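You operate a simulated robot arm through the tools that you are given. There is no shell and no other tool. Be economical: measure what you need, move in short steps, check, and stop when the job is done.

The job below is to be done with a simulated two-armed robot. You get a single attempt, and the scene is never put back.

Task
Slide the soap back, wipe up the ring it left and put the toilet lid down.
Fine: use the yellow sponge and put it back. What is to be rubbed or washed off counts as gone when no trace of it is left.
Where things are to end (x, y in the base frame): soap dispenser within 35 mm of [750, -160].

The check looks at the end state, three seconds after you hand in, the way a careful person would. Anything else that was tipped, shoved, dropped, spilled or broken makes it a failure. A push-on lid holds only when it is set on centred and level and pressed home; a screw cap is set on level and turned clockwise until tight.

Robot
Two 7-joint arms with two-finger parallel grippers on one trunk, on a base that drives. Base frame: it is fixed to the floor where the robot stands at the start and does not move with it; the origin is under the middle of the robot, x ahead of it, y to its left, z up. Units: mm, degrees, N and s.
The left shoulder is at the start at [50, 165, 1205], the right one opposite. With the tool pointing down near the work surface each hand reaches from about 160 to 680 mm from the robot's upright axis, wherever it stands, measured 20 degrees to its own side. Places, roughly: soap ring [600, -200, 900]; toilet lid [-700, 1200, 700]. Payload 3.91 kg a hand.
Tool frame (each hand has its own): the origin (TCP) lies between the finger pads and is the grasp point; the fingertips stand 30 mm ahead of it; z points along the fingers, y is the line along which they close. The gripper opens to 110 mm. The fingers are 20 mm wide and 10 mm thick; the gripper's body (48 by 112 mm) begins 55 mm behind the TCP.
Orientation is told as [roll, pitch, yaw] about the base's x, y, z axes, in that order, counted from this pose: with the fingers straight down and closing along the base's y, the tool's x points along the base's -x, its y along +y and its z along -z.

Tools
- The arms move only by the tool apply_moves. It takes "left_steps", "right_steps" or both (then of equal length, played together; a hand with none holds still); each is a list of rows, each a list of 7 numbers: the shift along the tool's x, y, z in units of 25 mm (1.0 is 25 mm), then the turn, a rotation vector about the tool's x, y, z in units of 4 degrees (1.0 is 4 degrees), then the opening, from 0 (shut) to 1 (fully open). In form: [[x, y, z, rx, ry, rz, fingers], ...]. A call has 1 to 10 rows; each row shifts and turns the commanded pose from where the row before left it, along the tool's axes as they then stand. A call with a number of a shift or a turn outside -1 to 1 is refused whole. A row lasts 0.2 s, in which the tool goes at most 50 mm and 8.6 degrees; a call with a longer step from one row to the next is refused whole, and so is a gripper value outside its range. Where a pose cannot be reached the arm comes as near as it can. A force on the tool above 40 N (or 10 N above the force at the start of the call, whichever is more), or a blocked arm, ends the call early, and 0.2 s more pass. Each finger travels about 45 mm/s and halts on what it meets, pressing with about 30 N; the grip force reading is that of the motor and also rises with nothing between the fingers. The clock runs only during rows and for 0.2 s after the last one: add rows that do not move to give the fingers time. The reply holds the time, the measured pose of the TCP, the force on the tool along the base axes, the opening and the grip force, in the units named above and with some noise, with the torque about the TCP (base axes, N m) and any sound that the robot's microphone picked up.
- Cameras (640 x 400 px; columns grow to the right, rows downward): "scene" is now at [85.2, 39.6, 1356.6]; the picture's right is [0.41, -0.91, 0.00], its down [-0.74, -0.33, -0.58] and it looks along [0.53, 0.24, -0.81] (base axes); focal length 214 px, centre (320, 200). "left" rides on the left gripper at [72, -17, -103] in its tool frame; the picture's right is [0.23, 0.97, 0.00], its down [-0.76, 0.18, -0.62] and it looks along [-0.61, 0.14, 0.78] (tool axes); focal length 222 px, centre (320, 200). "right" rides on the right gripper at [72, 17, -103] in its tool frame; the picture's right is [-0.23, 0.97, 0.00], its down [-0.76, -0.18, -0.62] and it looks along [-0.61, -0.14, 0.78] (tool axes); focal length 222 px, centre (320, 200). There is no depth. A picture from a camera that has moved, and an enlarged one, comes with that camera's place and axes in the base frame and with its lens. The place of the scene camera against the robot may be out by one fixed shift of up to 25 mm in any direction.
- camera(camera): a new picture of that camera. The clock stands still meanwhile.
- move_column(by): slides the trunk up (or, below 0, down) by that many mm; the arms and the scene camera ride with it, the base frame stays. It gives what a move gives, with no picture.
- base_move(legs): drives the robot by 1 to 6 legs, each [ahead, left, turn to the left] in mm, mm and degrees, along the robot's own axes; the way and the turn of a leg run together, so that a leg with both is an arc; at most 1500 mm and 180 degrees a leg. The arms and the cameras ride along, it lands a little off, and it stops where it bumps. It gives what a move gives.
- pan_tilt(pan, tilt): turns the head with the scene camera to pan (to the left, within 80 degrees either way) and tilt (down, from -29 to 69), counted from straight ahead of the robot. It gives what a move gives.
- inspect(camera, box): a new picture of the part [left, top, right, bottom] of that camera's present view, enlarged. The clock stands still meanwhile.
- finish_job(): hands the job in; it is judged then, once.

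Work in short steps. Places have to be worked out from the pictures, the camera data and where the tool is seen: move nearer, look again, correct. Check each grasp and each placing, and mend what went wrong. You have 120 turns and 92 pictures in all, those below and enlarged ones among them. Open the grippers and draw the arms clear of the work before you hand the job in, unless the task says otherwise; then end with one line.

The tools are called after "Request:" as a command line: name --argument value ..., lists and objects as JSON in quotes. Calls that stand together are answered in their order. apply_moves: Moves the arms, as the interface text tells. Its arguments: {"type":"object","properties":{"left_steps":{"type":"array","items":{"type":"array","items":{"type":"number"}}},"right_steps":{"type":"array","items":{"type":"array","items":{"type":"number"}}}},"required":[]} The other tools are called the same way: move_column (by) slides the trunk up or down; base_move (legs) drives the base; pan_tilt (pan, tilt) turns the head that bears the scene camera; camera (camera) takes a picture; inspect (camera, box) takes an enlarged picture of a part of a camera's view; finish_job () hands the job in.

At the start:

```text
time_s: 0.0
left_ee_pos: [333.1, 112.7, 1164.6]
left_tcp_rot: [0.1, 0.0, 0.0]
left_ft_force: [0.1, -0.2, 0.1]
left_wrist_torque: [0.0, -0.02, 0.0]
left_grip_width: 109.9
left_grasp_force: 0.0
right_ee_pos: [379.4, -170.6, 1091.8]
right_tcp_rot: [0.0, 0.0, 0.0]
right_ft_force: [0.1, -0.1, -0.1]
right_wrist_torque: [-0.02, -0.03, 0.0]
right_grip_width: 109.9
right_grasp_force: 0.0
trunk travel left (down, up): [-425.0, 78.0]
robot x, y, heading: [-2.7, 2.3, 0.0]
head pan, tilt: [24.3, 54.4]
```

scene: 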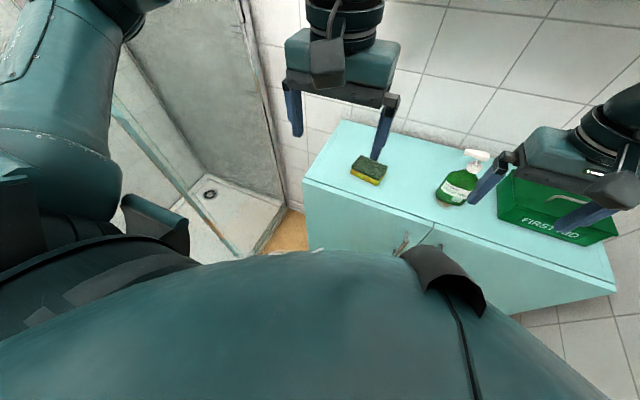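
right: 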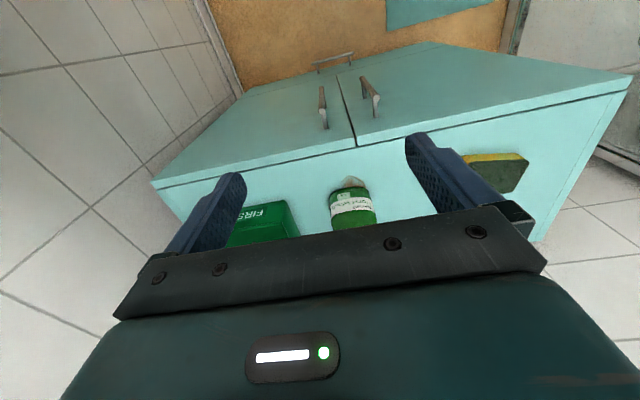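
left: 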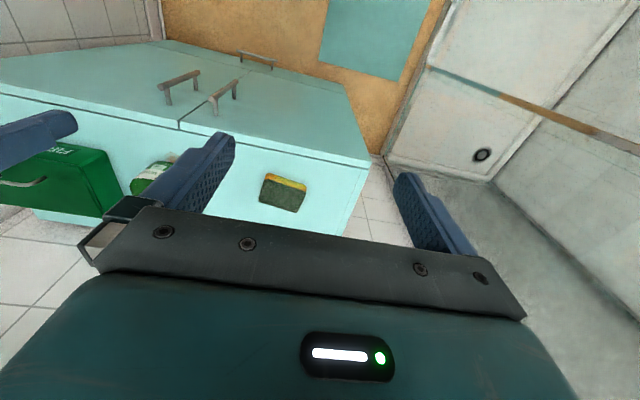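

The soap, sponge and first-aid box stand on the cabinet top. I look at the work area more closely.

Request:
pan_tilt --pan -15 --tilt 40

Request:
camera --camera "scene"

```text
time_s: 1.1
left_ee_pos: [332.6, 113.2, 1165.5]
left_tcp_rot: [0.0, 0.0, 0.0]
left_ft_force: [0.3, -0.2, -0.4]
left_wrist_torque: [0.02, -0.02, 0.0]
left_grip_width: 109.7
left_grasp_force: 0.0
right_ee_pos: [379.6, -171.7, 1092.2]
right_tcp_rot: [0.0, 0.1, 0.1]
right_ft_force: [0.6, -0.6, -0.1]
right_wrist_torque: [-0.02, -0.01, -0.01]
right_grip_width: 110.1
right_grasp_force: 0.1
trunk travel left (down, up): [-425.0, 78.0]
robot x, y, heading: [0.7, 3.2, 0.1]
head pan, tilt: [-15.0, 40.0]
```

```text
88 pictures are left
camera scene: at [101.0, -12.2, 1376.5], right [-0.26, -0.97, 0.0], down [-0.62, 0.17, -0.77], along [0.74, -0.2, -0.64], focal length 214 px, centre (320, 200)
```

scene: 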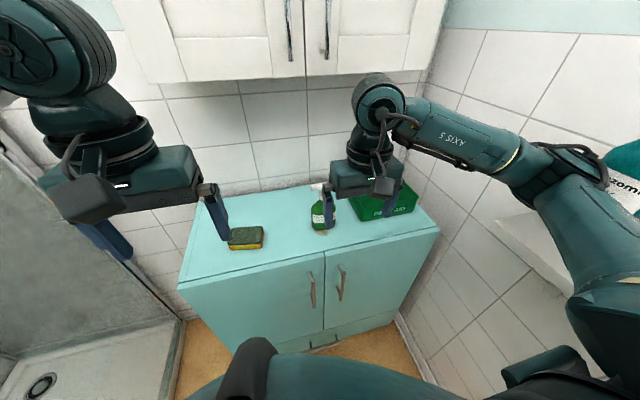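

Soap sits left of the first-aid box. I enlarge it.

Request:
inspect --camera "scene" --box '[180, 160, 440, 300]'

Request:
inspect --camera "right" --box '[200, 130, 560, 260]'

```text
2.46 times, centred on (310, 230) of scene
camera zoom: at [101.0, -12.2, 1376.5], right [-0.26, -0.97, 0.0], down [-0.62, 0.17, -0.77], along [0.74, -0.2, -0.64], focal length 528 px, centre (345, 126)
```

zoom: 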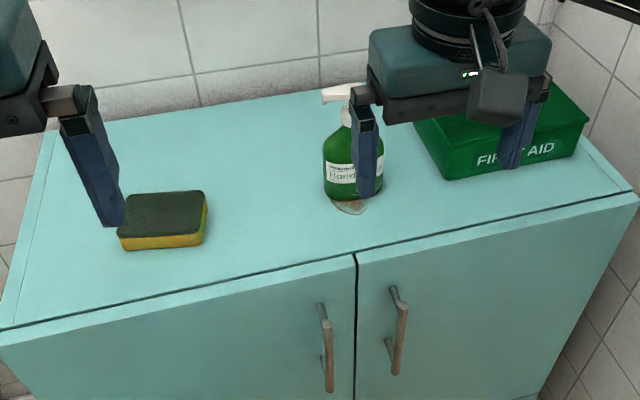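

```text
1.78 times, centred on (380, 195) of right
camera zoom: at [307.8, -153.9, 1196.3], right [0.23, 0.97, 0.0], down [0.76, -0.18, 0.62], along [0.61, -0.14, -0.78], focal length 395 px, centre (213, 209)
```

zoom: 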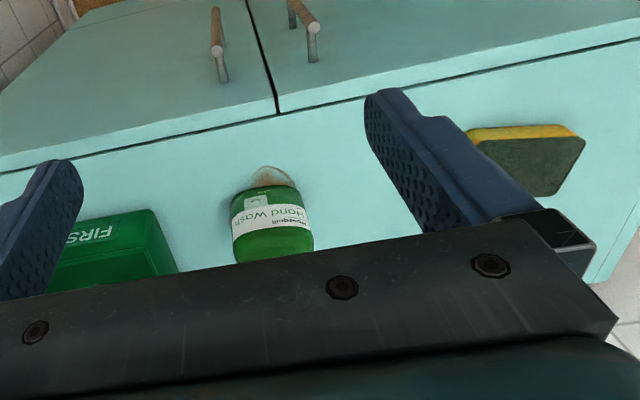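

Estimates: soap base ≈ (550,-150), sponge ≈ (512,86), cabinet front edge x≈450, and the box's left edge at y≈-240. I look down between robot and cabinet to judge the driving clearance.

Request:
pan_tilt --pan 0 --tilt 69

Request:
camera --camera "scene"

```text
time_s: 2.0
left_ee_pos: [333.9, 114.1, 1164.3]
left_tcp_rot: [-0.1, 0.0, 0.0]
left_ft_force: [0.6, -1.0, 0.0]
left_wrist_torque: [0.01, -0.01, 0.0]
left_grip_width: 110.0
left_grasp_force: 0.1
right_ee_pos: [380.4, -170.2, 1091.0]
right_tcp_rot: [-0.1, 0.1, 0.0]
right_ft_force: [0.7, 0.9, 0.1]
right_wrist_torque: [-0.02, 0.04, 0.01]
right_grip_width: 109.7
right_grasp_force: 0.1
trunk travel left (down, up): [-425.0, 78.0]
robot x, y, heading: [-2.5, 3.3, -0.3]
head pan, tilt: [0.0, 68.8]
```

```text
85 pictures are left
camera scene: at [74.9, 9.7, 1340.4], right [0.0, -1.0, 0.0], down [-0.93, 0.0, -0.36], along [0.36, 0.0, -0.93], focal length 214 px, centre (320, 200)
```

scene: 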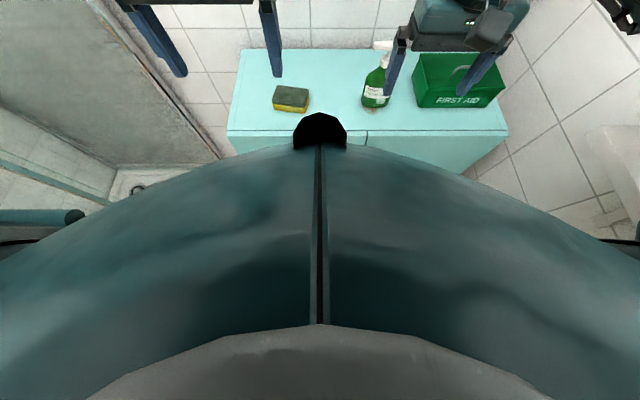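

The body hides the floor, so I avoid driving. I'll pitch the right hand 40° forward to get a look at the soap and a tilted grasp.

Request:
apply_moves --right_steps '[[0, 0, 0, 0, -1, 0, 1], [0, 0, 0, 0, -1, 0, 1], [0, 0, 0, 0, -1, 0, 1], [0, 0, 0, 0, -1, 0, 1], [0, 0, 0, 0, -1, 0, 1], [0, 0, 0, 0, -1, 0, 1], [0, 0, 0, 0, -1, 0, 1], [0, 0, 0, 0, -1, 0, 1], [0, 0, 0, 0, -1, 0, 1], [0, 0, 0, 0, -1, 0, 1]]'

Request:
camera --camera "right"

Request:
pan_tilt --pan -15 --tilt 45

Request:
inspect --camera "scene" --box '[180, 120, 440, 260]'

```text
time_s: 4.2
left_ee_pos: [333.5, 113.3, 1164.3]
left_tcp_rot: [0.0, 0.0, 0.0]
left_ft_force: [0.2, -0.5, 0.1]
left_wrist_torque: [-0.01, -0.01, 0.01]
left_grip_width: 109.8
left_grasp_force: 0.1
right_ee_pos: [390.0, -167.8, 1093.7]
right_tcp_rot: [-0.1, -40.0, 0.0]
right_ft_force: [1.2, -0.2, -0.1]
right_wrist_torque: [-0.01, 0.06, 0.0]
right_grip_width: 110.1
right_grasp_force: 0.0
right hand out of reach, approached as far as the arm can: row 10
trunk travel left (down, up): [-425.0, 78.0]
robot x, y, heading: [1.3, -3.2, 0.2]
head pan, tilt: [0.0, 68.8]
```

```text
84 pictures are left
camera right: at [267.2, -150.9, 1127.2], right [0.17, 0.97, 0.15], down [0.18, -0.18, 0.97], along [0.97, -0.14, -0.21], focal length 222 px, centre (320, 200)
```

right: 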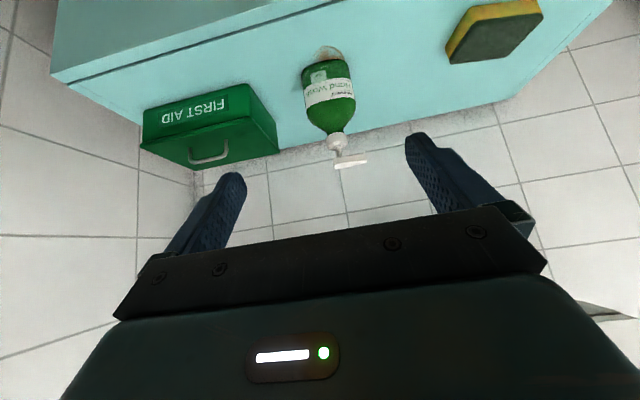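

```text
time_s: 5.1
left_ee_pos: [332.3, 113.6, 1163.3]
left_tcp_rot: [0.0, 0.1, 0.0]
left_ft_force: [-1.1, 0.1, 0.3]
left_wrist_torque: [0.02, 0.0, 0.0]
left_grip_width: 110.1
left_grasp_force: 0.1
right_ee_pos: [388.3, -167.9, 1093.8]
right_tcp_rot: [0.1, -39.9, 0.1]
right_ft_force: [-0.7, 0.0, -0.6]
right_wrist_torque: [0.06, -0.02, 0.0]
right_grip_width: 110.0
right_grasp_force: 0.1
trunk travel left (down, up): [-425.0, 78.0]
robot x, y, heading: [-3.5, -1.9, 0.3]
head pan, tilt: [-15.0, 45.0]
```

```text
2.46 times, centred on (310, 190) of scene
camera zoom: at [97.4, -11.3, 1369.2], right [-0.26, -0.97, 0.0], down [-0.68, 0.18, -0.71], along [0.68, -0.18, -0.71], focal length 528 px, centre (345, 225)
```

zoom: 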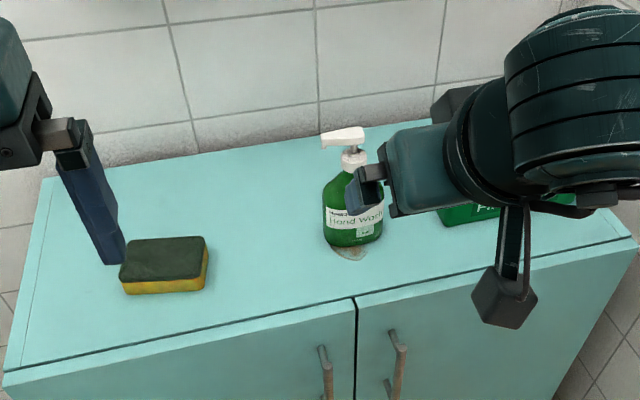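

Combining views, the surface lies near z≈865, ring ≈(547,-149), soap centre ≈(580,-149). I move the right hand to a pregrasp and look again.

Request:
apply_moves --right_steps '[[-0.31, 0.15, 0.97, 0, 0, 0, 1], [-0.31, 0.15, 0.97, 0, 0, 0, 1], [-0.31, 0.15, 0.97, 0, 0, 0, 1], [-0.31, 0.15, 0.97, 0, 0, 0, 1], [0, 0, 0, 0, 0, 0, 1]]'

Request:
camera --camera "right"

Request:
inspect --camera "scene" --box '[180, 120, 440, 260]'

```text
time_s: 6.3
left_ee_pos: [334.3, 114.2, 1165.2]
left_tcp_rot: [0.0, 0.0, 0.0]
left_ft_force: [0.1, 0.1, 1.5]
left_wrist_torque: [0.0, 0.01, -0.02]
left_grip_width: 110.1
left_grasp_force: 0.1
right_ee_pos: [474.5, -153.5, 1039.2]
right_tcp_rot: [0.1, -39.9, 0.0]
right_ft_force: [-1.4, -0.4, 1.6]
right_wrist_torque: [0.0, -0.01, 0.0]
right_grip_width: 110.1
right_grasp_force: 0.0
trunk travel left (down, up): [-425.0, 78.0]
robot x, y, heading: [-0.4, -1.5, -0.1]
head pan, tilt: [-15.0, 45.0]
```

```text
82 pictures are left
camera right: at [353.1, -136.7, 1073.1], right [0.17, 0.97, 0.15], down [0.18, -0.18, 0.97], along [0.97, -0.14, -0.21], focal length 222 px, centre (320, 200)
```

right: 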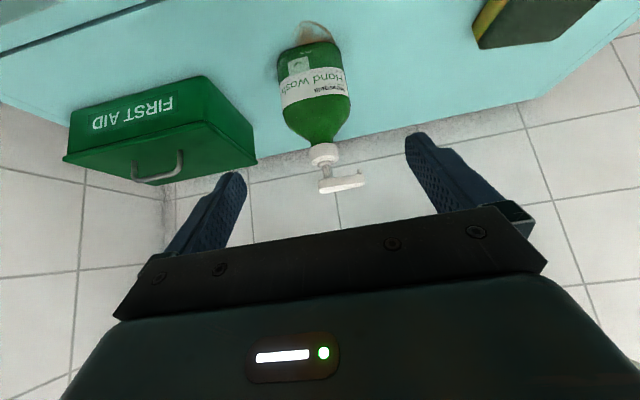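

```text
2.46 times, centred on (310, 190) of scene
camera zoom: at [97.3, -11.4, 1369.3], right [-0.26, -0.97, 0.0], down [-0.68, 0.18, -0.71], along [0.68, -0.18, -0.71], focal length 528 px, centre (345, 225)
```

zoom: 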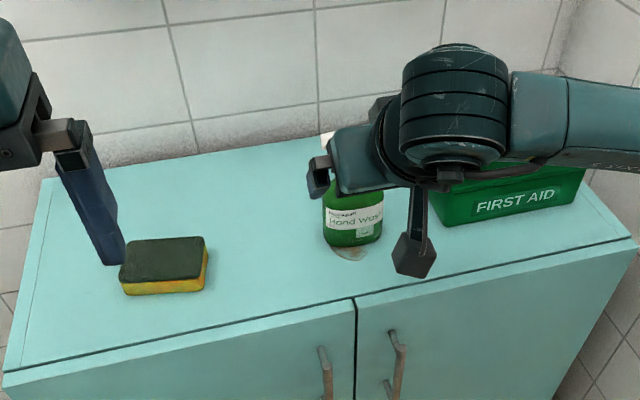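

Triangulation gives: surface z≈863, soap axis ≈(580,-156) with ~83 mm width, neck z≈970; the box is beyond y=-276. I advance along the tool axis around the body, and check before closing.

Request:
apply_moves --right_steps '[[0.03, -0.01, 0.9, 0, 0, 0, 1], [0.03, -0.01, 0.9, 0, 0, 0, 1], [0.03, -0.01, 0.9, 0, 0, 0, 1], [0.03, -0.01, 0.9, 0, 0, 0, 1], [0.03, -0.01, 0.9, 0, 0, 0, 1], [0.03, -0.01, 0.9, 0, 0, 0, 1], [0, 0, 0, 0, 0, 0, 1]]'

Request:
camera --camera "right"

Request:
inspect --camera "scene" --box '[180, 120, 440, 260]'

```text
time_s: 8.1
left_ee_pos: [329.4, 115.0, 1162.9]
left_tcp_rot: [-0.2, -0.3, -0.2]
left_ft_force: [-0.4, 0.1, -0.5]
left_wrist_torque: [-0.01, 0.0, 0.0]
left_grip_width: 110.0
left_grasp_force: 0.1
right_ee_pos: [578.9, -176.6, 981.3]
right_tcp_rot: [-1.4, -45.5, -1.5]
right_ft_force: [0.3, -1.0, -1.3]
right_wrist_torque: [-0.04, -0.01, -0.02]
right_grip_width: 110.1
right_grasp_force: 0.0
trunk travel left (down, up): [-425.0, 78.0]
robot x, y, heading: [-1.3, -4.2, -0.3]
head pan, tilt: [-15.0, 45.0]
stopped in row 7 (right hand): the arm was blocked; the commanded pose is now the measured one
```

```text
80 pictures are left
camera right: at [455.3, -154.7, 1002.4], right [0.2, 0.97, 0.15], down [0.08, -0.17, 0.98], along [0.98, -0.19, -0.11], focal length 222 px, centre (320, 200)
```

right: 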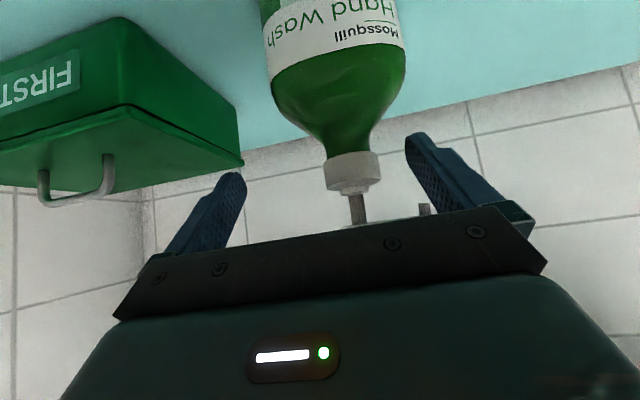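

```text
2.46 times, centred on (310, 190) of scene
camera zoom: at [91.7, -7.9, 1367.7], right [-0.26, -0.97, 0.0], down [-0.68, 0.18, -0.71], along [0.69, -0.19, -0.7], focal length 528 px, centre (345, 225)
```

zoom: 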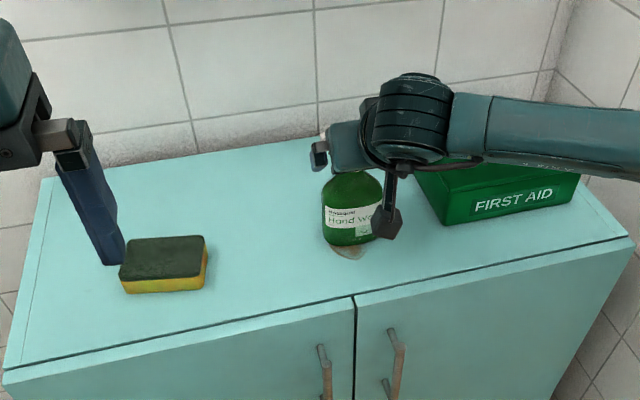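

The arm was blocked with the bottle apparently unmoved and almost no tool force, so it is likely the elbow touching something. I back off along the path a little, then look to the right side.

Request:
apply_moves --right_steps '[[0, 0, -1, 0, 0, 0, 1], [0, 0.4, -1, 0, 0, 0, 1], [0, 0.4, -1, 0, 0, 0, 1], [0, 0, 0, 0, 0, 0, 1]]'

Request:
pan_tilt --pan -60 --tilt 35

Request:
camera --camera "scene"

```text
time_s: 9.1
left_ee_pos: [333.4, 112.6, 1163.2]
left_tcp_rot: [-0.1, 0.0, -0.1]
left_ft_force: [0.3, -0.6, -1.0]
left_wrist_torque: [-0.04, 0.03, -0.01]
left_grip_width: 110.2
left_grasp_force: 0.1
right_ee_pos: [526.1, -148.9, 1026.3]
right_tcp_rot: [-0.8, -44.2, -1.3]
right_ft_force: [-0.7, 0.2, -0.6]
right_wrist_torque: [0.04, 0.01, -0.01]
right_grip_width: 109.8
right_grasp_force: 0.0
trunk travel left (down, up): [-425.0, 78.0]
robot x, y, heading: [3.3, -5.7, -0.3]
head pan, tilt: [-15.0, 45.0]
```

```text
time_s: 10.2
left_ee_pos: [333.1, 112.7, 1163.8]
left_tcp_rot: [0.0, 0.0, -0.1]
left_ft_force: [0.1, 0.3, 0.1]
left_wrist_torque: [0.0, -0.02, -0.03]
left_grip_width: 110.0
left_grasp_force: 0.0
right_ee_pos: [527.2, -150.1, 1026.4]
right_tcp_rot: [-0.8, -44.4, -1.3]
right_ft_force: [-0.3, 0.1, 0.5]
right_wrist_torque: [-0.03, -0.03, -0.02]
right_grip_width: 110.4
right_grasp_force: 0.1
trunk travel left (down, up): [-425.0, 78.0]
robot x, y, heading: [5.0, 1.4, -0.1]
head pan, tilt: [-60.0, 35.0]
```

```text
78 pictures are left
camera scene: at [62.9, -67.3, 1384.0], right [-0.87, -0.5, 0.0], down [-0.29, 0.5, -0.82], along [0.41, -0.71, -0.57], focal length 214 px, centre (320, 200)
```

scene: 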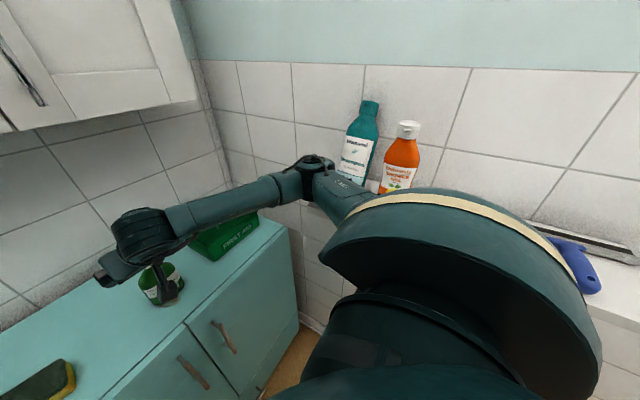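

The right elbow was folded out against the right wall, near a shelf with bottles. I back the base off 150 mm and 60 mm left so the arm can straighten, and then slide the soap by driving ahead.

Request:
base_move --legs '[[-150, 0, 0], [0, 60, 0]]'

Request:
camera --camera "scene"

Request:
camera --camera "right"

```text
time_s: 12.4
left_ee_pos: [185.1, 172.7, 1163.9]
left_tcp_rot: [0.1, 0.0, -0.1]
left_ft_force: [0.5, -0.7, -0.2]
left_wrist_torque: [-0.02, -0.03, 0.0]
left_grip_width: 110.2
left_grasp_force: 0.1
right_ee_pos: [377.8, -89.9, 1026.7]
right_tcp_rot: [-0.9, -44.4, -1.1]
right_ft_force: [0.6, -0.3, 0.0]
right_wrist_torque: [-0.01, 0.0, -0.03]
right_grip_width: 109.9
right_grasp_force: 0.2
trunk travel left (down, up): [-425.0, 78.0]
robot x, y, heading: [-149.5, 56.4, 0.1]
head pan, tilt: [-60.0, 35.0]
```

```text
77 pictures are left
camera scene: at [-86.6, -6.7, 1384.1], right [-0.87, -0.5, 0.0], down [-0.29, 0.5, -0.82], along [0.41, -0.71, -0.57], focal length 214 px, centre (320, 200)
```

scene: 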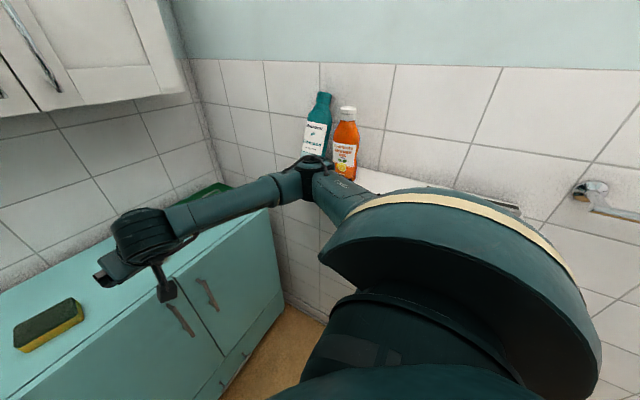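

```text
76 pictures are left
camera right: at [254.9, -68.7, 1050.1], right [0.19, 0.97, 0.15], down [0.1, -0.17, 0.98], along [0.98, -0.17, -0.13], focal length 222 px, centre (320, 200)
```

right: 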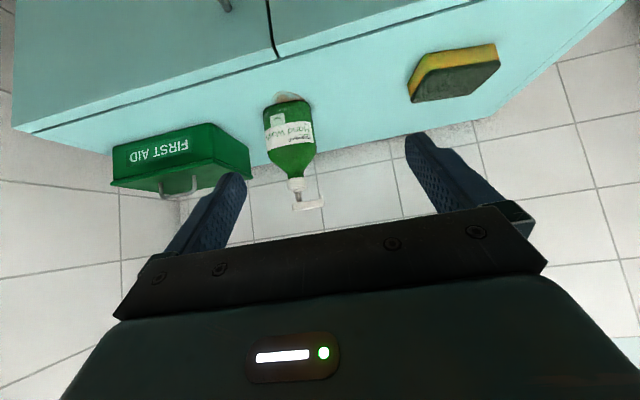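

Soap is unmoved at (582,-156), shelf bottles stand. I move to a new pregrasp along the approach line.

Request:
apply_moves --right_steps '[[-0.49, -0.53, 0.84, 0, 0, 0, 1], [-0.49, -0.53, 0.84, 0, 0, 0, 1], [-0.49, -0.53, 0.84, 0, 0, 0, 1], [-0.49, -0.53, 0.84, 0, 0, 0, 1], [-0.49, -0.53, 0.84, 0, 0, 0, 1], [0, 0, 0, 0, 0, 0, 1]]'

Request:
camera --camera "scene"

Request:
camera --camera "right"

```text
time_s: 13.8
left_ee_pos: [184.7, 173.0, 1165.5]
left_tcp_rot: [0.0, 0.0, -0.1]
left_ft_force: [-0.3, -0.6, -0.4]
left_wrist_torque: [0.01, -0.01, 0.02]
left_grip_width: 110.0
left_grasp_force: 0.0
right_ee_pos: [494.6, -159.6, 994.5]
right_tcp_rot: [-0.9, -44.4, -1.1]
right_ft_force: [0.9, -0.1, 1.1]
right_wrist_torque: [-0.04, 0.04, 0.0]
right_grip_width: 109.9
right_grasp_force: 0.0
trunk travel left (down, up): [-425.0, 78.0]
robot x, y, heading: [-150.6, 60.4, 0.0]
head pan, tilt: [-60.0, 35.0]
```

```text
75 pictures are left
camera scene: at [-86.7, -7.2, 1384.1], right [-0.87, -0.5, 0.0], down [-0.29, 0.5, -0.82], along [0.41, -0.71, -0.57], focal length 214 px, centre (320, 200)
```

scene: 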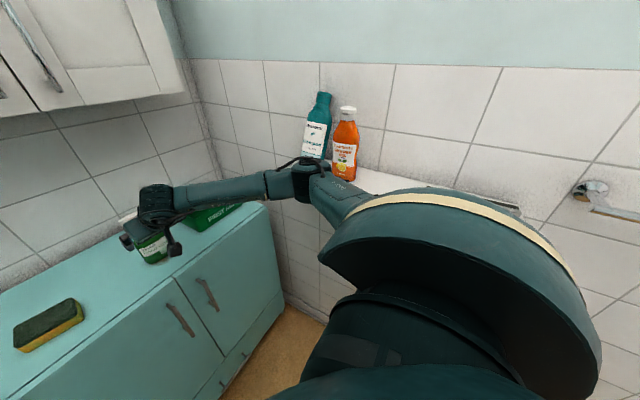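

```text
74 pictures are left
camera right: at [370.7, -138.7, 1018.3], right [0.19, 0.97, 0.15], down [0.1, -0.17, 0.98], along [0.98, -0.17, -0.13], focal length 222 px, centre (320, 200)
```

right: 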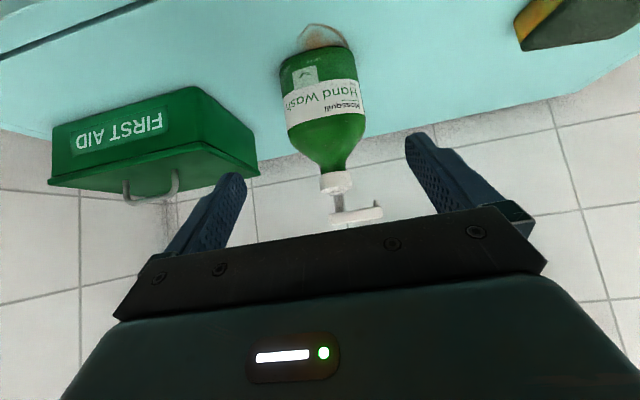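

Still clear; I advance the final 112 mm.

Request:
apply_moves --right_steps '[[0, 0.03, 0.9, 0, 0, 0, 1], [0, 0.03, 0.9, 0, 0, 0, 1], [0, 0.03, 0.9, 0, 0, 0, 1], [0, 0.03, 0.9, 0, 0, 0, 1], [0, 0.03, 0.9, 0, 0, 0, 1], [0, 0, 0, 0, 0, 0, 1]]'

Request:
camera --camera "right"

Request:
pan_tilt --pan -20 --tilt 40

Request:
camera --camera "scene"

```text
time_s: 15.2
left_ee_pos: [184.2, 172.4, 1163.7]
left_tcp_rot: [0.1, 0.0, -0.1]
left_ft_force: [0.0, -0.1, 0.0]
left_wrist_torque: [0.01, 0.04, 0.0]
left_grip_width: 110.0
left_grasp_force: 0.1
right_ee_pos: [572.0, -159.6, 916.6]
right_tcp_rot: [-0.7, -44.4, -1.2]
right_ft_force: [-0.1, 0.3, 0.3]
right_wrist_torque: [0.02, 0.0, -0.01]
right_grip_width: 109.7
right_grasp_force: 0.0
trunk travel left (down, up): [-425.0, 78.0]
robot x, y, heading: [-152.2, 57.1, 0.0]
head pan, tilt: [-60.0, 35.0]
```

```text
73 pictures are left
camera right: at [449.5, -137.8, 939.6], right [0.19, 0.97, 0.15], down [0.1, -0.17, 0.98], along [0.98, -0.17, -0.13], focal length 222 px, centre (320, 200)
```

right: 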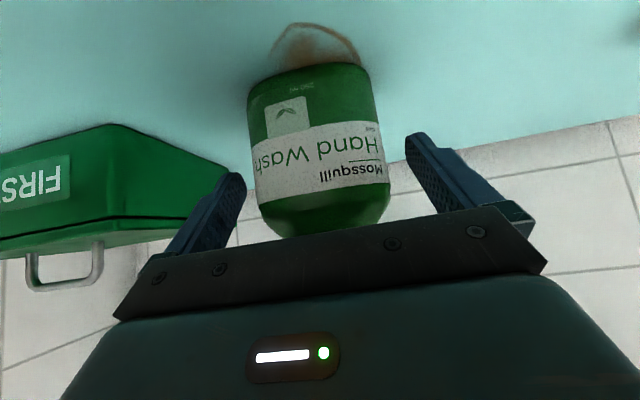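

```text
time_s: 16.2
left_ee_pos: [184.6, 174.3, 1164.0]
left_tcp_rot: [0.0, 0.0, -0.1]
left_ft_force: [0.5, 0.6, 0.9]
left_wrist_torque: [-0.02, 0.0, 0.03]
left_grip_width: 110.1
left_grasp_force: 0.0
right_ee_pos: [572.6, -157.8, 915.6]
right_tcp_rot: [-0.8, -44.4, -1.2]
right_ft_force: [-0.4, -1.0, -0.5]
right_wrist_torque: [0.0, -0.02, -0.02]
right_grip_width: 109.9
right_grasp_force: 0.0
trunk travel left (down, up): [-425.0, 78.0]
robot x, y, heading: [-148.0, 57.3, 0.2]
head pan, tilt: [-20.0, 40.0]
```

```text
72 pictures are left
camera scene: at [-50.6, 39.9, 1376.5], right [-0.34, -0.94, 0.0], down [-0.6, 0.22, -0.77], along [0.72, -0.26, -0.64], focal length 214 px, centre (320, 200)
```

scene: 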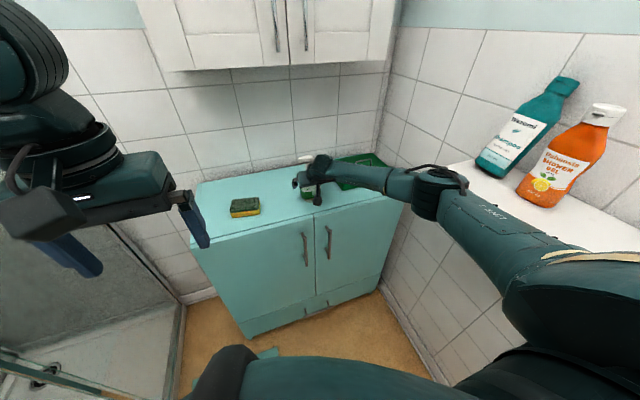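

The fingers straddle the body centred. I close gently.

Request:
apply_moves --right_steps '[[0, 0, 0, 0, 0, 0, 0.8], [0, 0, 0, 0, 0, 0, 0.7], [0, 0, 0, 0, 0, 0, 0.6], [0, 0, 0, 0, 0, 0, 0.6], [0, 0, 0, 0, 0, 0, 0.6]]'

Request:
camera --camera "right"

```text
time_s: 17.4
left_ee_pos: [184.2, 173.3, 1164.5]
left_tcp_rot: [-0.1, -0.1, -0.1]
left_ft_force: [-0.1, -1.0, -0.1]
left_wrist_torque: [0.0, -0.01, 0.01]
left_grip_width: 110.3
left_grasp_force: 0.1
right_ee_pos: [572.5, -158.7, 916.0]
right_tcp_rot: [-0.8, -44.4, -1.2]
right_ft_force: [0.2, 0.5, 0.5]
right_wrist_torque: [0.14, -0.02, 0.01]
right_grip_width: 76.2
right_grasp_force: 29.9
trunk travel left (down, up): [-425.0, 78.0]
robot x, y, heading: [-145.9, 60.7, 0.3]
head pan, tilt: [-20.0, 40.0]
```

```text
71 pictures are left
camera right: at [449.5, -137.7, 939.9], right [0.19, 0.97, 0.15], down [0.1, -0.17, 0.98], along [0.98, -0.17, -0.13], focal length 222 px, centre (320, 200)
```

right: 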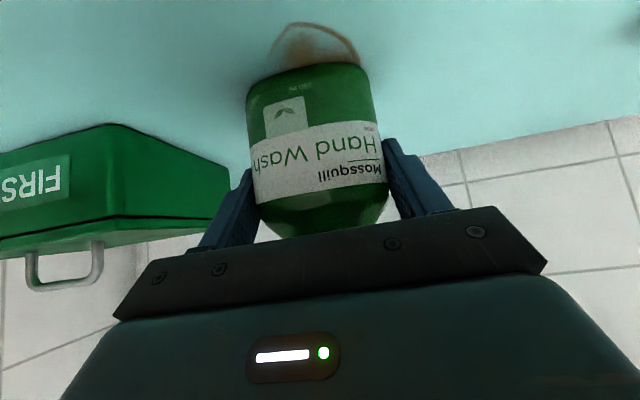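

Held at 76 mm wide, 30 N. I drive ahead in two legs to slide the soap back about 167 mm.

Request:
base_move --legs '[[80, 0, 0]]'

Request:
camera --camera "right"

Request:
camera --camera "scene"

```text
time_s: 18.5
left_ee_pos: [261.2, 173.9, 1163.8]
left_tcp_rot: [0.0, 0.0, -0.1]
left_ft_force: [1.0, 0.1, 1.2]
left_wrist_torque: [0.01, -0.03, -0.02]
left_grip_width: 110.1
left_grasp_force: 0.1
right_ee_pos: [650.6, -158.9, 915.3]
right_tcp_rot: [-0.8, -44.4, -1.2]
right_ft_force: [-2.0, -0.7, 2.4]
right_wrist_torque: [0.09, 0.09, 0.08]
right_grip_width: 76.3
right_grasp_force: 30.4
trunk travel left (down, up): [-425.0, 78.0]
robot x, y, heading: [-71.3, 60.0, -0.1]
head pan, tilt: [-20.0, 40.0]
```

```text
70 pictures are left
camera right: at [527.4, -137.6, 940.0], right [0.19, 0.97, 0.15], down [0.1, -0.17, 0.98], along [0.98, -0.17, -0.13], focal length 222 px, centre (320, 200)
```

right: 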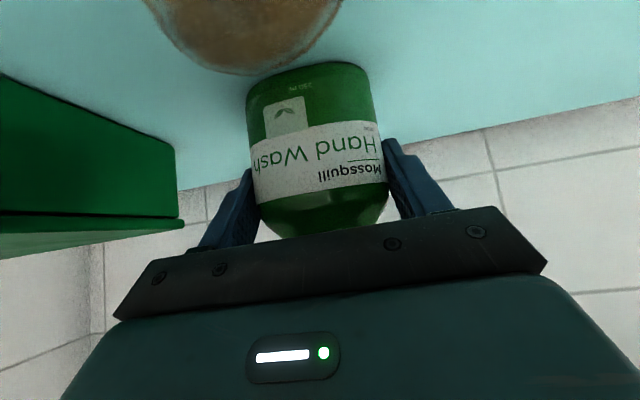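

```text
69 pictures are left
camera scene: at [27.1, 40.0, 1376.5], right [-0.34, -0.94, 0.0], down [-0.6, 0.22, -0.77], along [0.72, -0.26, -0.64], focal length 214 px, centre (320, 200)
```

scene: 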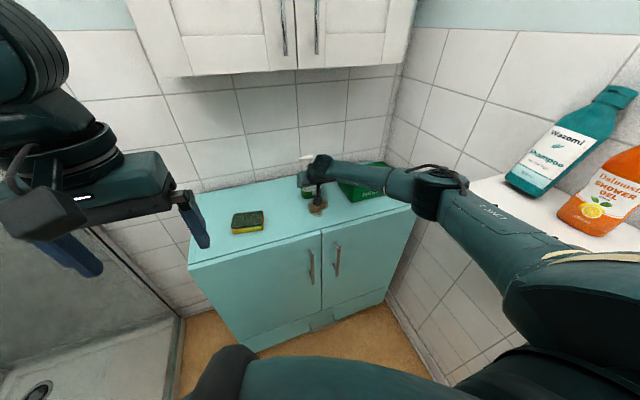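

Sliding cleanly; the rest, 89 mm.

Request:
base_move --legs '[[89, 0, 0]]'

Request:
camera --camera "right"

```text
time_s: 19.6
left_ee_pos: [349.7, 172.8, 1165.0]
left_tcp_rot: [0.0, 0.0, 0.0]
left_ft_force: [-0.1, 0.1, 0.6]
left_wrist_torque: [0.03, 0.0, 0.01]
left_grip_width: 110.0
left_grasp_force: 0.0
right_ee_pos: [737.9, -157.6, 916.2]
right_tcp_rot: [-0.8, -44.4, -1.2]
right_ft_force: [-1.5, 0.0, 2.0]
right_wrist_torque: [0.12, 0.03, 0.04]
right_grip_width: 76.2
right_grasp_force: 30.1
trunk travel left (down, up): [-425.0, 78.0]
robot x, y, heading: [17.6, 56.0, -0.1]
head pan, tilt: [-20.0, 40.0]
```

```text
68 pictures are left
camera right: at [615.7, -137.5, 940.0], right [0.19, 0.97, 0.15], down [0.1, -0.17, 0.98], along [0.98, -0.17, -0.13], focal length 222 px, centre (320, 200)
```

right: 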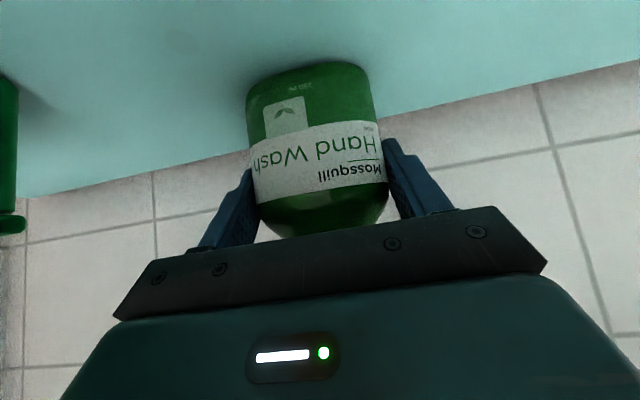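

Soap at ≈(748,-157). I open and retreat along the approach line.

Request:
apply_moves --right_steps '[[0, 0, 0, 0, 0, 0, 0.8], [0, 0, 0, 0, 0, 0, 1], [0, 0, 0, 0, 0, 0, 1], [0, 0, -0.9, 0, 0, 0, 1], [0, 0, -1, 0, 0, 0, 1], [0, 0, -1, 0, 0, 0, 1], [0, 0, -1, 0, 0, 0, 1], [0, 0, -1, 0, 0, 0, 1]]'

Request:
camera --camera "right"

Request:
camera --camera "scene"

```text
time_s: 21.4
left_ee_pos: [350.0, 172.7, 1164.0]
left_tcp_rot: [0.0, 0.0, -0.1]
left_ft_force: [0.0, -0.5, -0.6]
left_wrist_torque: [0.03, -0.05, -0.01]
left_grip_width: 110.0
left_grasp_force: 0.0
right_ee_pos: [651.9, -153.4, 1005.0]
right_tcp_rot: [-0.8, -44.4, -1.3]
right_ft_force: [0.2, -0.6, -0.2]
right_wrist_torque: [0.02, 0.01, 0.04]
right_grip_width: 109.7
right_grasp_force: 0.1
trunk travel left (down, up): [-425.0, 78.0]
robot x, y, heading: [18.9, 59.9, 0.2]
head pan, tilt: [-20.0, 40.0]
```

```text
67 pictures are left
camera right: at [527.8, -133.3, 1028.5], right [0.19, 0.97, 0.15], down [0.1, -0.17, 0.98], along [0.98, -0.17, -0.13], focal length 222 px, centre (320, 200)
```

right: 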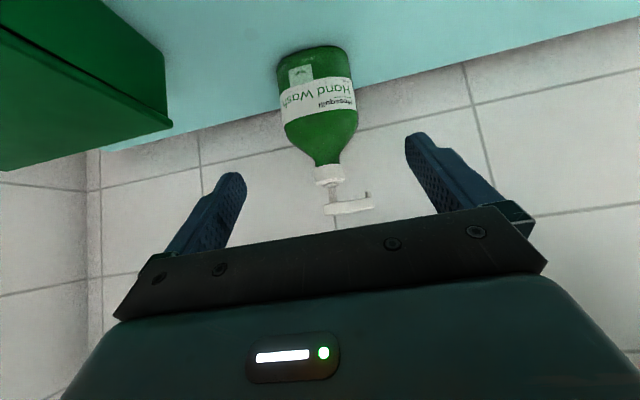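

```text
66 pictures are left
camera scene: at [115.0, 39.8, 1376.5], right [-0.34, -0.94, 0.0], down [-0.6, 0.22, -0.77], along [0.72, -0.26, -0.64], focal length 214 px, centre (320, 200)
```

scene: 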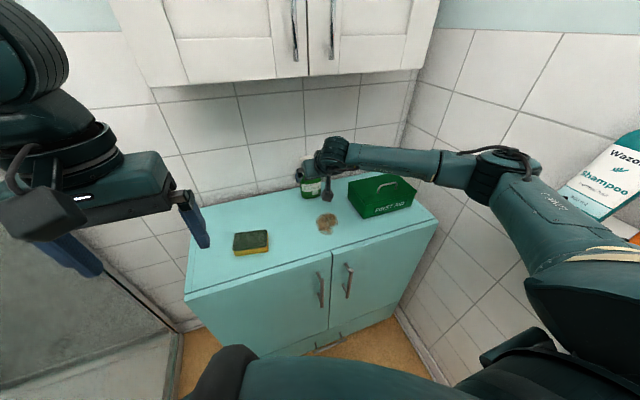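

Soap stands at target. I back the base up 80 mm and turn the right hand upright for the sponge.

Request:
base_move --legs '[[-85, 0, 0]]'

Request:
apply_moves --right_steps '[[0, 0, -0.8, 0, 1, 0, 1], [0, 0, -0.8, 0, 1, 0, 1], [0, 0, -0.4, 0, 1, 0, 1], [0, 0, 0, 0, 1, 0, 1], [0, 0, 0, 0, 1, 0, 1], [0, 0, 0, 0, 1, 0, 1], [0, 0, 0, 0, 1, 0, 1], [0, 0, 0, 0, 1, 0, 1], [0, 0, 0, 0, 1, 0, 1], [0, 0, 0, 0, 1, 0, 1]]'

Request:
apply_moves --right_steps '[[0, 1, 0, 0.1, 1, 0.2, 1], [0, 1, 0, 0.1, 0.1, 0.15, 1], [0, 1, 0, 0, 0, 0, 1], [0, 1, 0, 0, 0, 0, 1], [0, 1, 0, 0, 0, 0, 1], [0, 1, 0, 0, 0, 0, 1]]'

Request:
camera --camera "right"

Request:
camera --camera "scene"

```text
time_s: 22.5
left_ee_pos: [266.3, 173.1, 1164.4]
left_tcp_rot: [0.0, 0.0, -0.1]
left_ft_force: [-0.7, -0.3, -0.1]
left_wrist_torque: [0.0, -0.02, -0.03]
left_grip_width: 110.0
left_grasp_force: 0.0
right_ee_pos: [566.9, -153.3, 1004.7]
right_tcp_rot: [-0.8, -44.4, -1.0]
right_ft_force: [0.3, -0.5, 0.1]
right_wrist_torque: [-0.02, -0.04, -0.02]
right_grip_width: 109.8
right_grasp_force: 0.1
trunk travel left (down, up): [-425.0, 78.0]
robot x, y, heading: [-67.9, 56.1, -0.1]
head pan, tilt: [-20.0, 40.0]
```

```text
time_s: 24.7
left_ee_pos: [264.9, 172.7, 1163.4]
left_tcp_rot: [0.0, 0.0, 0.0]
left_ft_force: [1.1, 0.0, 0.7]
left_wrist_torque: [0.02, 0.0, 0.03]
left_grip_width: 110.0
left_grasp_force: 0.2
right_ee_pos: [535.1, -151.6, 1042.6]
right_tcp_rot: [-0.4, -4.4, -1.6]
right_ft_force: [0.4, 0.4, -0.4]
right_wrist_torque: [0.01, -0.04, 0.01]
right_grip_width: 109.9
right_grasp_force: 0.0
trunk travel left (down, up): [-425.0, 78.0]
robot x, y, heading: [-68.5, 57.9, -0.1]
head pan, tilt: [-20.0, 40.0]
```

```text
time_s: 26.1
left_ee_pos: [265.6, 172.9, 1164.2]
left_tcp_rot: [0.0, 0.0, -0.1]
left_ft_force: [0.2, 0.9, -0.1]
left_wrist_torque: [-0.01, 0.04, 0.0]
left_grip_width: 109.7
left_grasp_force: 0.1
right_ee_pos: [541.0, -1.9, 1038.1]
right_tcp_rot: [-1.4, 0.0, -3.2]
right_ft_force: [-0.6, 0.5, 0.3]
right_wrist_torque: [-0.02, -0.01, -0.01]
right_grip_width: 110.1
right_grasp_force: 0.1
trunk travel left (down, up): [-425.0, 78.0]
robot x, y, heading: [-67.9, 58.2, -0.1]
head pan, tilt: [-20.0, 40.0]
```

```text
65 pictures are left
camera right: at [470.3, 22.2, 1142.1], right [0.28, 0.96, -0.02], down [0.75, -0.2, 0.63], along [0.6, -0.19, -0.78], focal length 222 px, centre (320, 200)
```

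right: 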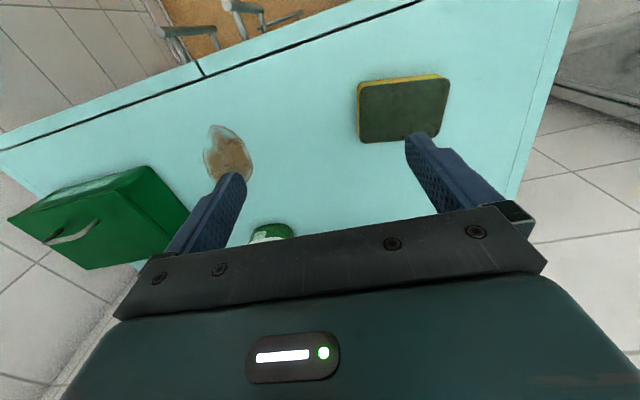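

```text
64 pictures are left
camera scene: at [31.3, 40.5, 1376.5], right [-0.34, -0.94, 0.0], down [-0.6, 0.22, -0.77], along [0.72, -0.26, -0.64], focal length 214 px, centre (320, 200)
```

scene: 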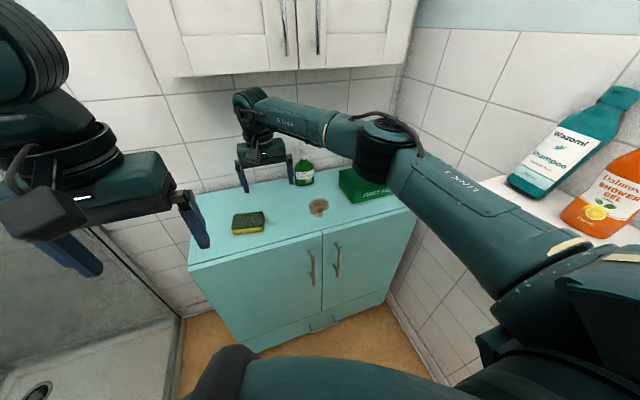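

Sponge centre ≈(567,80), its long axis turned about -12°. I align yaw and move above it.

Request:
apply_moves --right_steps '[[-0.26, 0.8, 0, -0.35, 0, 0.7, 1], [-0.26, 0.8, 0, 0, 0, 0.75, 1], [-0.26, 0.8, 0.6, 0, 0, 0.75, 1], [-0.26, 0.8, 0.8, 0, 0, 0, 1], [0, 0, 0.8, 0, 0, 0, 1], [0, 0, 0, 0, 0, 0, 1]]'

Request:
camera --camera "right"

Request:
inspect --camera "scene" --box '[170, 130, 430, 290]'

```text
time_s: 27.5
left_ee_pos: [265.4, 172.9, 1164.1]
left_tcp_rot: [0.1, 0.0, -0.1]
left_ft_force: [0.8, 0.0, 0.0]
left_wrist_torque: [0.01, 0.01, 0.03]
left_grip_width: 110.2
left_grasp_force: 0.2
right_ee_pos: [546.9, 61.2, 990.8]
right_tcp_rot: [0.0, -0.1, -11.9]
right_ft_force: [-0.2, 0.0, -0.1]
right_wrist_torque: [0.02, 0.02, -0.02]
right_grip_width: 110.0
right_grasp_force: 0.1
right hand out of reach, approached as far as the arm can: row 3, 4
trunk travel left (down, up): [-425.0, 78.0]
robot x, y, heading: [-67.8, 62.5, -0.3]
head pan, tilt: [-20.0, 40.0]
```

```text
63 pictures are left
camera right: at [481.0, 92.7, 1094.5], right [0.42, 0.91, 0.0], down [0.71, -0.33, 0.62], along [0.57, -0.26, -0.78], focal length 222 px, centre (320, 200)
```

right: 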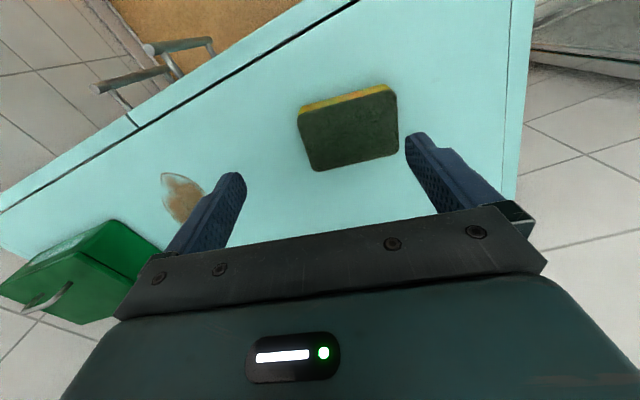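

```text
2.46 times, centred on (300, 210) of scene
camera zoom: at [31.1, 40.2, 1376.5], right [-0.34, -0.94, 0.0], down [-0.6, 0.22, -0.77], along [0.72, -0.26, -0.64], focal length 528 px, centre (369, 175)
```

zoom: 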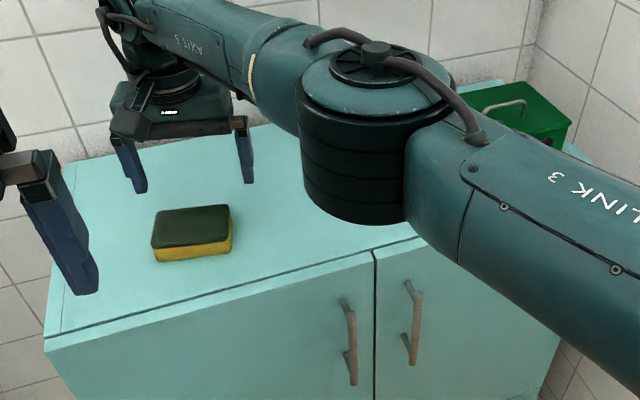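

The arm is at its limit there, so I drive 60 mm ahead and 25 mm left to bring the sponge within reach.

Request:
base_move --legs '[[60, 25, 0]]'

Request:
apply_moves --right_steps '[[0.8, 0, 0, 0, 0, 0, 1], [0.8, 0, 0, 0, 0, 0, 1], [0, 0, 0.5, 0, 0, 0, 1], [0, 0, 0, 0, 0, 0, 1]]'

Request:
camera --camera "right"

```text
time_s: 28.5
left_ee_pos: [325.5, 198.0, 1163.8]
left_tcp_rot: [0.0, 0.0, -0.2]
left_ft_force: [-0.3, 0.7, -0.5]
left_wrist_torque: [-0.04, -0.01, 0.04]
left_grip_width: 110.0
left_grasp_force: 0.0
right_ee_pos: [607.5, 85.7, 991.1]
right_tcp_rot: [0.0, 0.0, -12.1]
right_ft_force: [-0.1, -0.4, 0.8]
right_wrist_torque: [0.04, 0.02, 0.01]
right_grip_width: 110.1
right_grasp_force: 0.1
trunk travel left (down, up): [-425.0, 78.0]
robot x, y, heading: [-6.5, 86.7, 0.0]
head pan, tilt: [-20.0, 40.0]
```

```text
time_s: 29.5
left_ee_pos: [324.2, 197.7, 1164.1]
left_tcp_rot: [-0.1, 0.0, -0.1]
left_ft_force: [-0.1, -0.8, 0.2]
left_wrist_torque: [0.01, 0.02, 0.01]
left_grip_width: 109.8
left_grasp_force: 0.0
right_ee_pos: [569.3, 92.1, 978.7]
right_tcp_rot: [0.0, 0.0, -12.0]
right_ft_force: [-0.1, 0.3, -0.1]
right_wrist_torque: [0.0, 0.01, 0.04]
right_grip_width: 110.2
right_grasp_force: 0.1
trunk travel left (down, up): [-425.0, 78.0]
robot x, y, heading: [-7.7, 80.2, -0.1]
head pan, tilt: [-20.0, 40.0]
```

```text
61 pictures are left
camera right: at [501.7, 124.5, 1082.7], right [0.42, 0.91, 0.0], down [0.71, -0.33, 0.62], along [0.57, -0.26, -0.78], focal length 222 px, centre (320, 200)
```

right: 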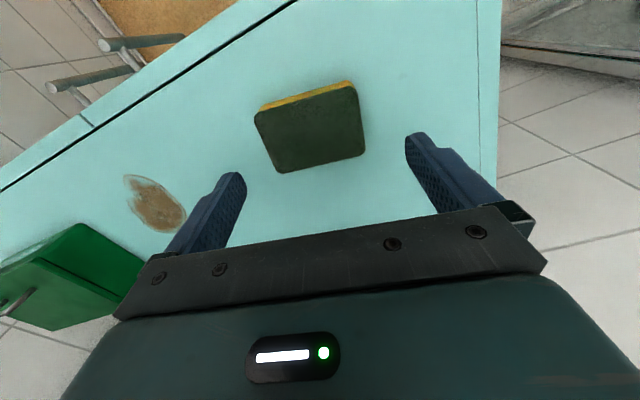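

Sponge centre ≈(567,88). I lower to near it.

Request:
apply_moves --right_steps '[[0.07, -0.13, 0.85, 0, 0, 0, 1], [0, 0, 0.85, 0, 0, 0, 1], [0, 0, 0.6, 0, 0, 0, 1], [0, 0, 0, 0, 0, 0, 1]]'

Request:
camera --camera "right"

Request:
inspect --camera "scene" --box '[170, 130, 430, 290]'

```text
time_s: 30.5
left_ee_pos: [323.8, 196.5, 1164.3]
left_tcp_rot: [0.0, -0.1, 0.0]
left_ft_force: [-0.3, -0.4, -0.6]
left_wrist_torque: [0.04, 0.02, -0.07]
left_grip_width: 110.0
left_grasp_force: 0.0
right_ee_pos: [565.6, 90.8, 918.9]
right_tcp_rot: [0.1, -0.1, -12.2]
right_ft_force: [-0.1, 1.0, 0.5]
right_wrist_torque: [-0.03, 0.04, 0.0]
right_grip_width: 110.0
right_grasp_force: 0.0
trunk travel left (down, up): [-425.0, 78.0]
robot x, y, heading: [-7.9, 84.8, -0.1]
head pan, tilt: [-20.0, 40.0]
```

```text
60 pictures are left
camera right: at [498.5, 122.1, 1023.5], right [0.42, 0.91, 0.0], down [0.71, -0.33, 0.62], along [0.57, -0.26, -0.78], focal length 222 px, centre (320, 200)
```

right: 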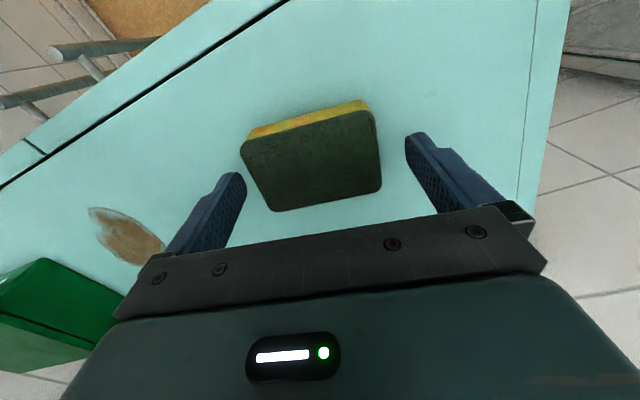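

```text
2.46 times, centred on (300, 210) of scene
camera zoom: at [89.8, 64.6, 1376.5], right [-0.34, -0.94, 0.0], down [-0.6, 0.22, -0.77], along [0.72, -0.26, -0.64], focal length 528 px, centre (369, 175)
```

zoom: 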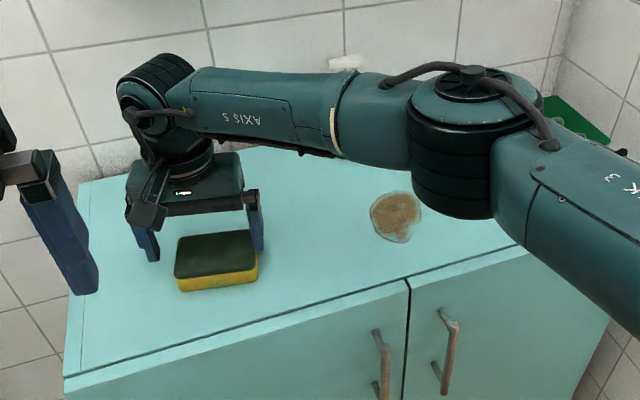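

Centred. I descend to z≈901 and close.

Request:
apply_moves --right_steps '[[0, -0.08, 0.72, 0, 0, 0, 1], [0, 0, 0, 0, 0, 0, 1], [0, 0, 0, 0, 0, 0, 0.8], [0, 0, 0, 0, 0, 0, 0.6], [0, 0, 0, 0, 0, 0, 0.5], [0, 0, 0, 0, 0, 0, 0.5]]'

Request:
camera --camera "right"

```text
time_s: 31.9
left_ee_pos: [325.5, 196.3, 1164.6]
left_tcp_rot: [0.0, 0.0, -0.1]
left_ft_force: [0.9, -0.3, 0.0]
left_wrist_torque: [0.01, 0.03, 0.01]
left_grip_width: 110.0
left_grasp_force: 0.2
right_ee_pos: [566.1, 90.0, 901.3]
right_tcp_rot: [0.1, 0.0, -12.1]
right_ft_force: [-0.3, -0.3, -0.3]
right_wrist_torque: [0.01, 0.02, -0.01]
right_grip_width: 92.9
right_grasp_force: 30.4
trunk travel left (down, up): [-425.0, 78.0]
robot x, y, heading: [-9.7, 82.6, -0.1]
head pan, tilt: [-20.0, 40.0]
```

```text
58 pictures are left
camera right: at [499.1, 120.5, 1005.9], right [0.42, 0.91, 0.0], down [0.71, -0.33, 0.62], along [0.56, -0.26, -0.78], focal length 222 px, centre (320, 200)
```

right: 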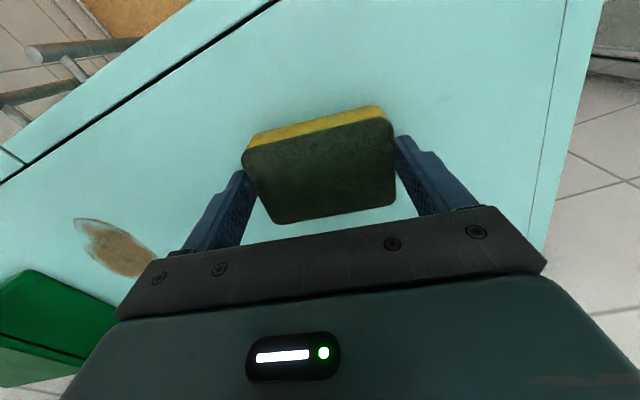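

Grip width 93 suggests the sponge is somewhat lower than I assumed. I check the finger depth in both views.

Request:
inspect --camera "scene" --box '[200, 190, 300, 255]'

Request:
inspect --camera "right" --box '[160, 80, 500, 280]'

```text
6.15 times, centred on (250, 222) of scene
camera zoom: at [89.8, 64.6, 1376.5], right [-0.34, -0.94, 0.0], down [-0.6, 0.22, -0.77], along [0.72, -0.26, -0.64], focal length 1320 px, centre (751, 62)
```

zoom: 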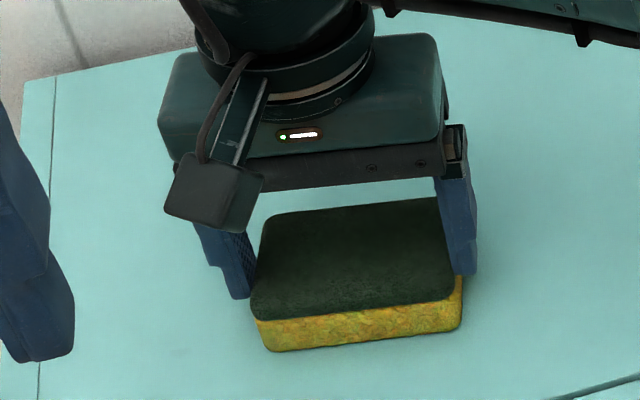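

```text
1.88 times, centred on (330, 180) of right
camera zoom: at [499.1, 120.5, 1005.9], right [0.42, 0.91, 0.0], down [0.71, -0.33, 0.62], along [0.56, -0.26, -0.78], focal length 418 px, centre (301, 238)
```

zoom: 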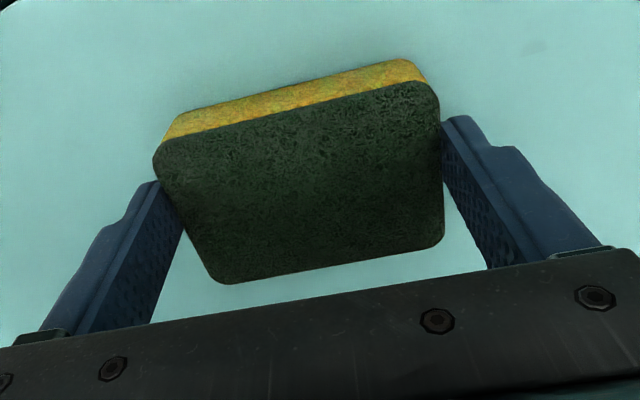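

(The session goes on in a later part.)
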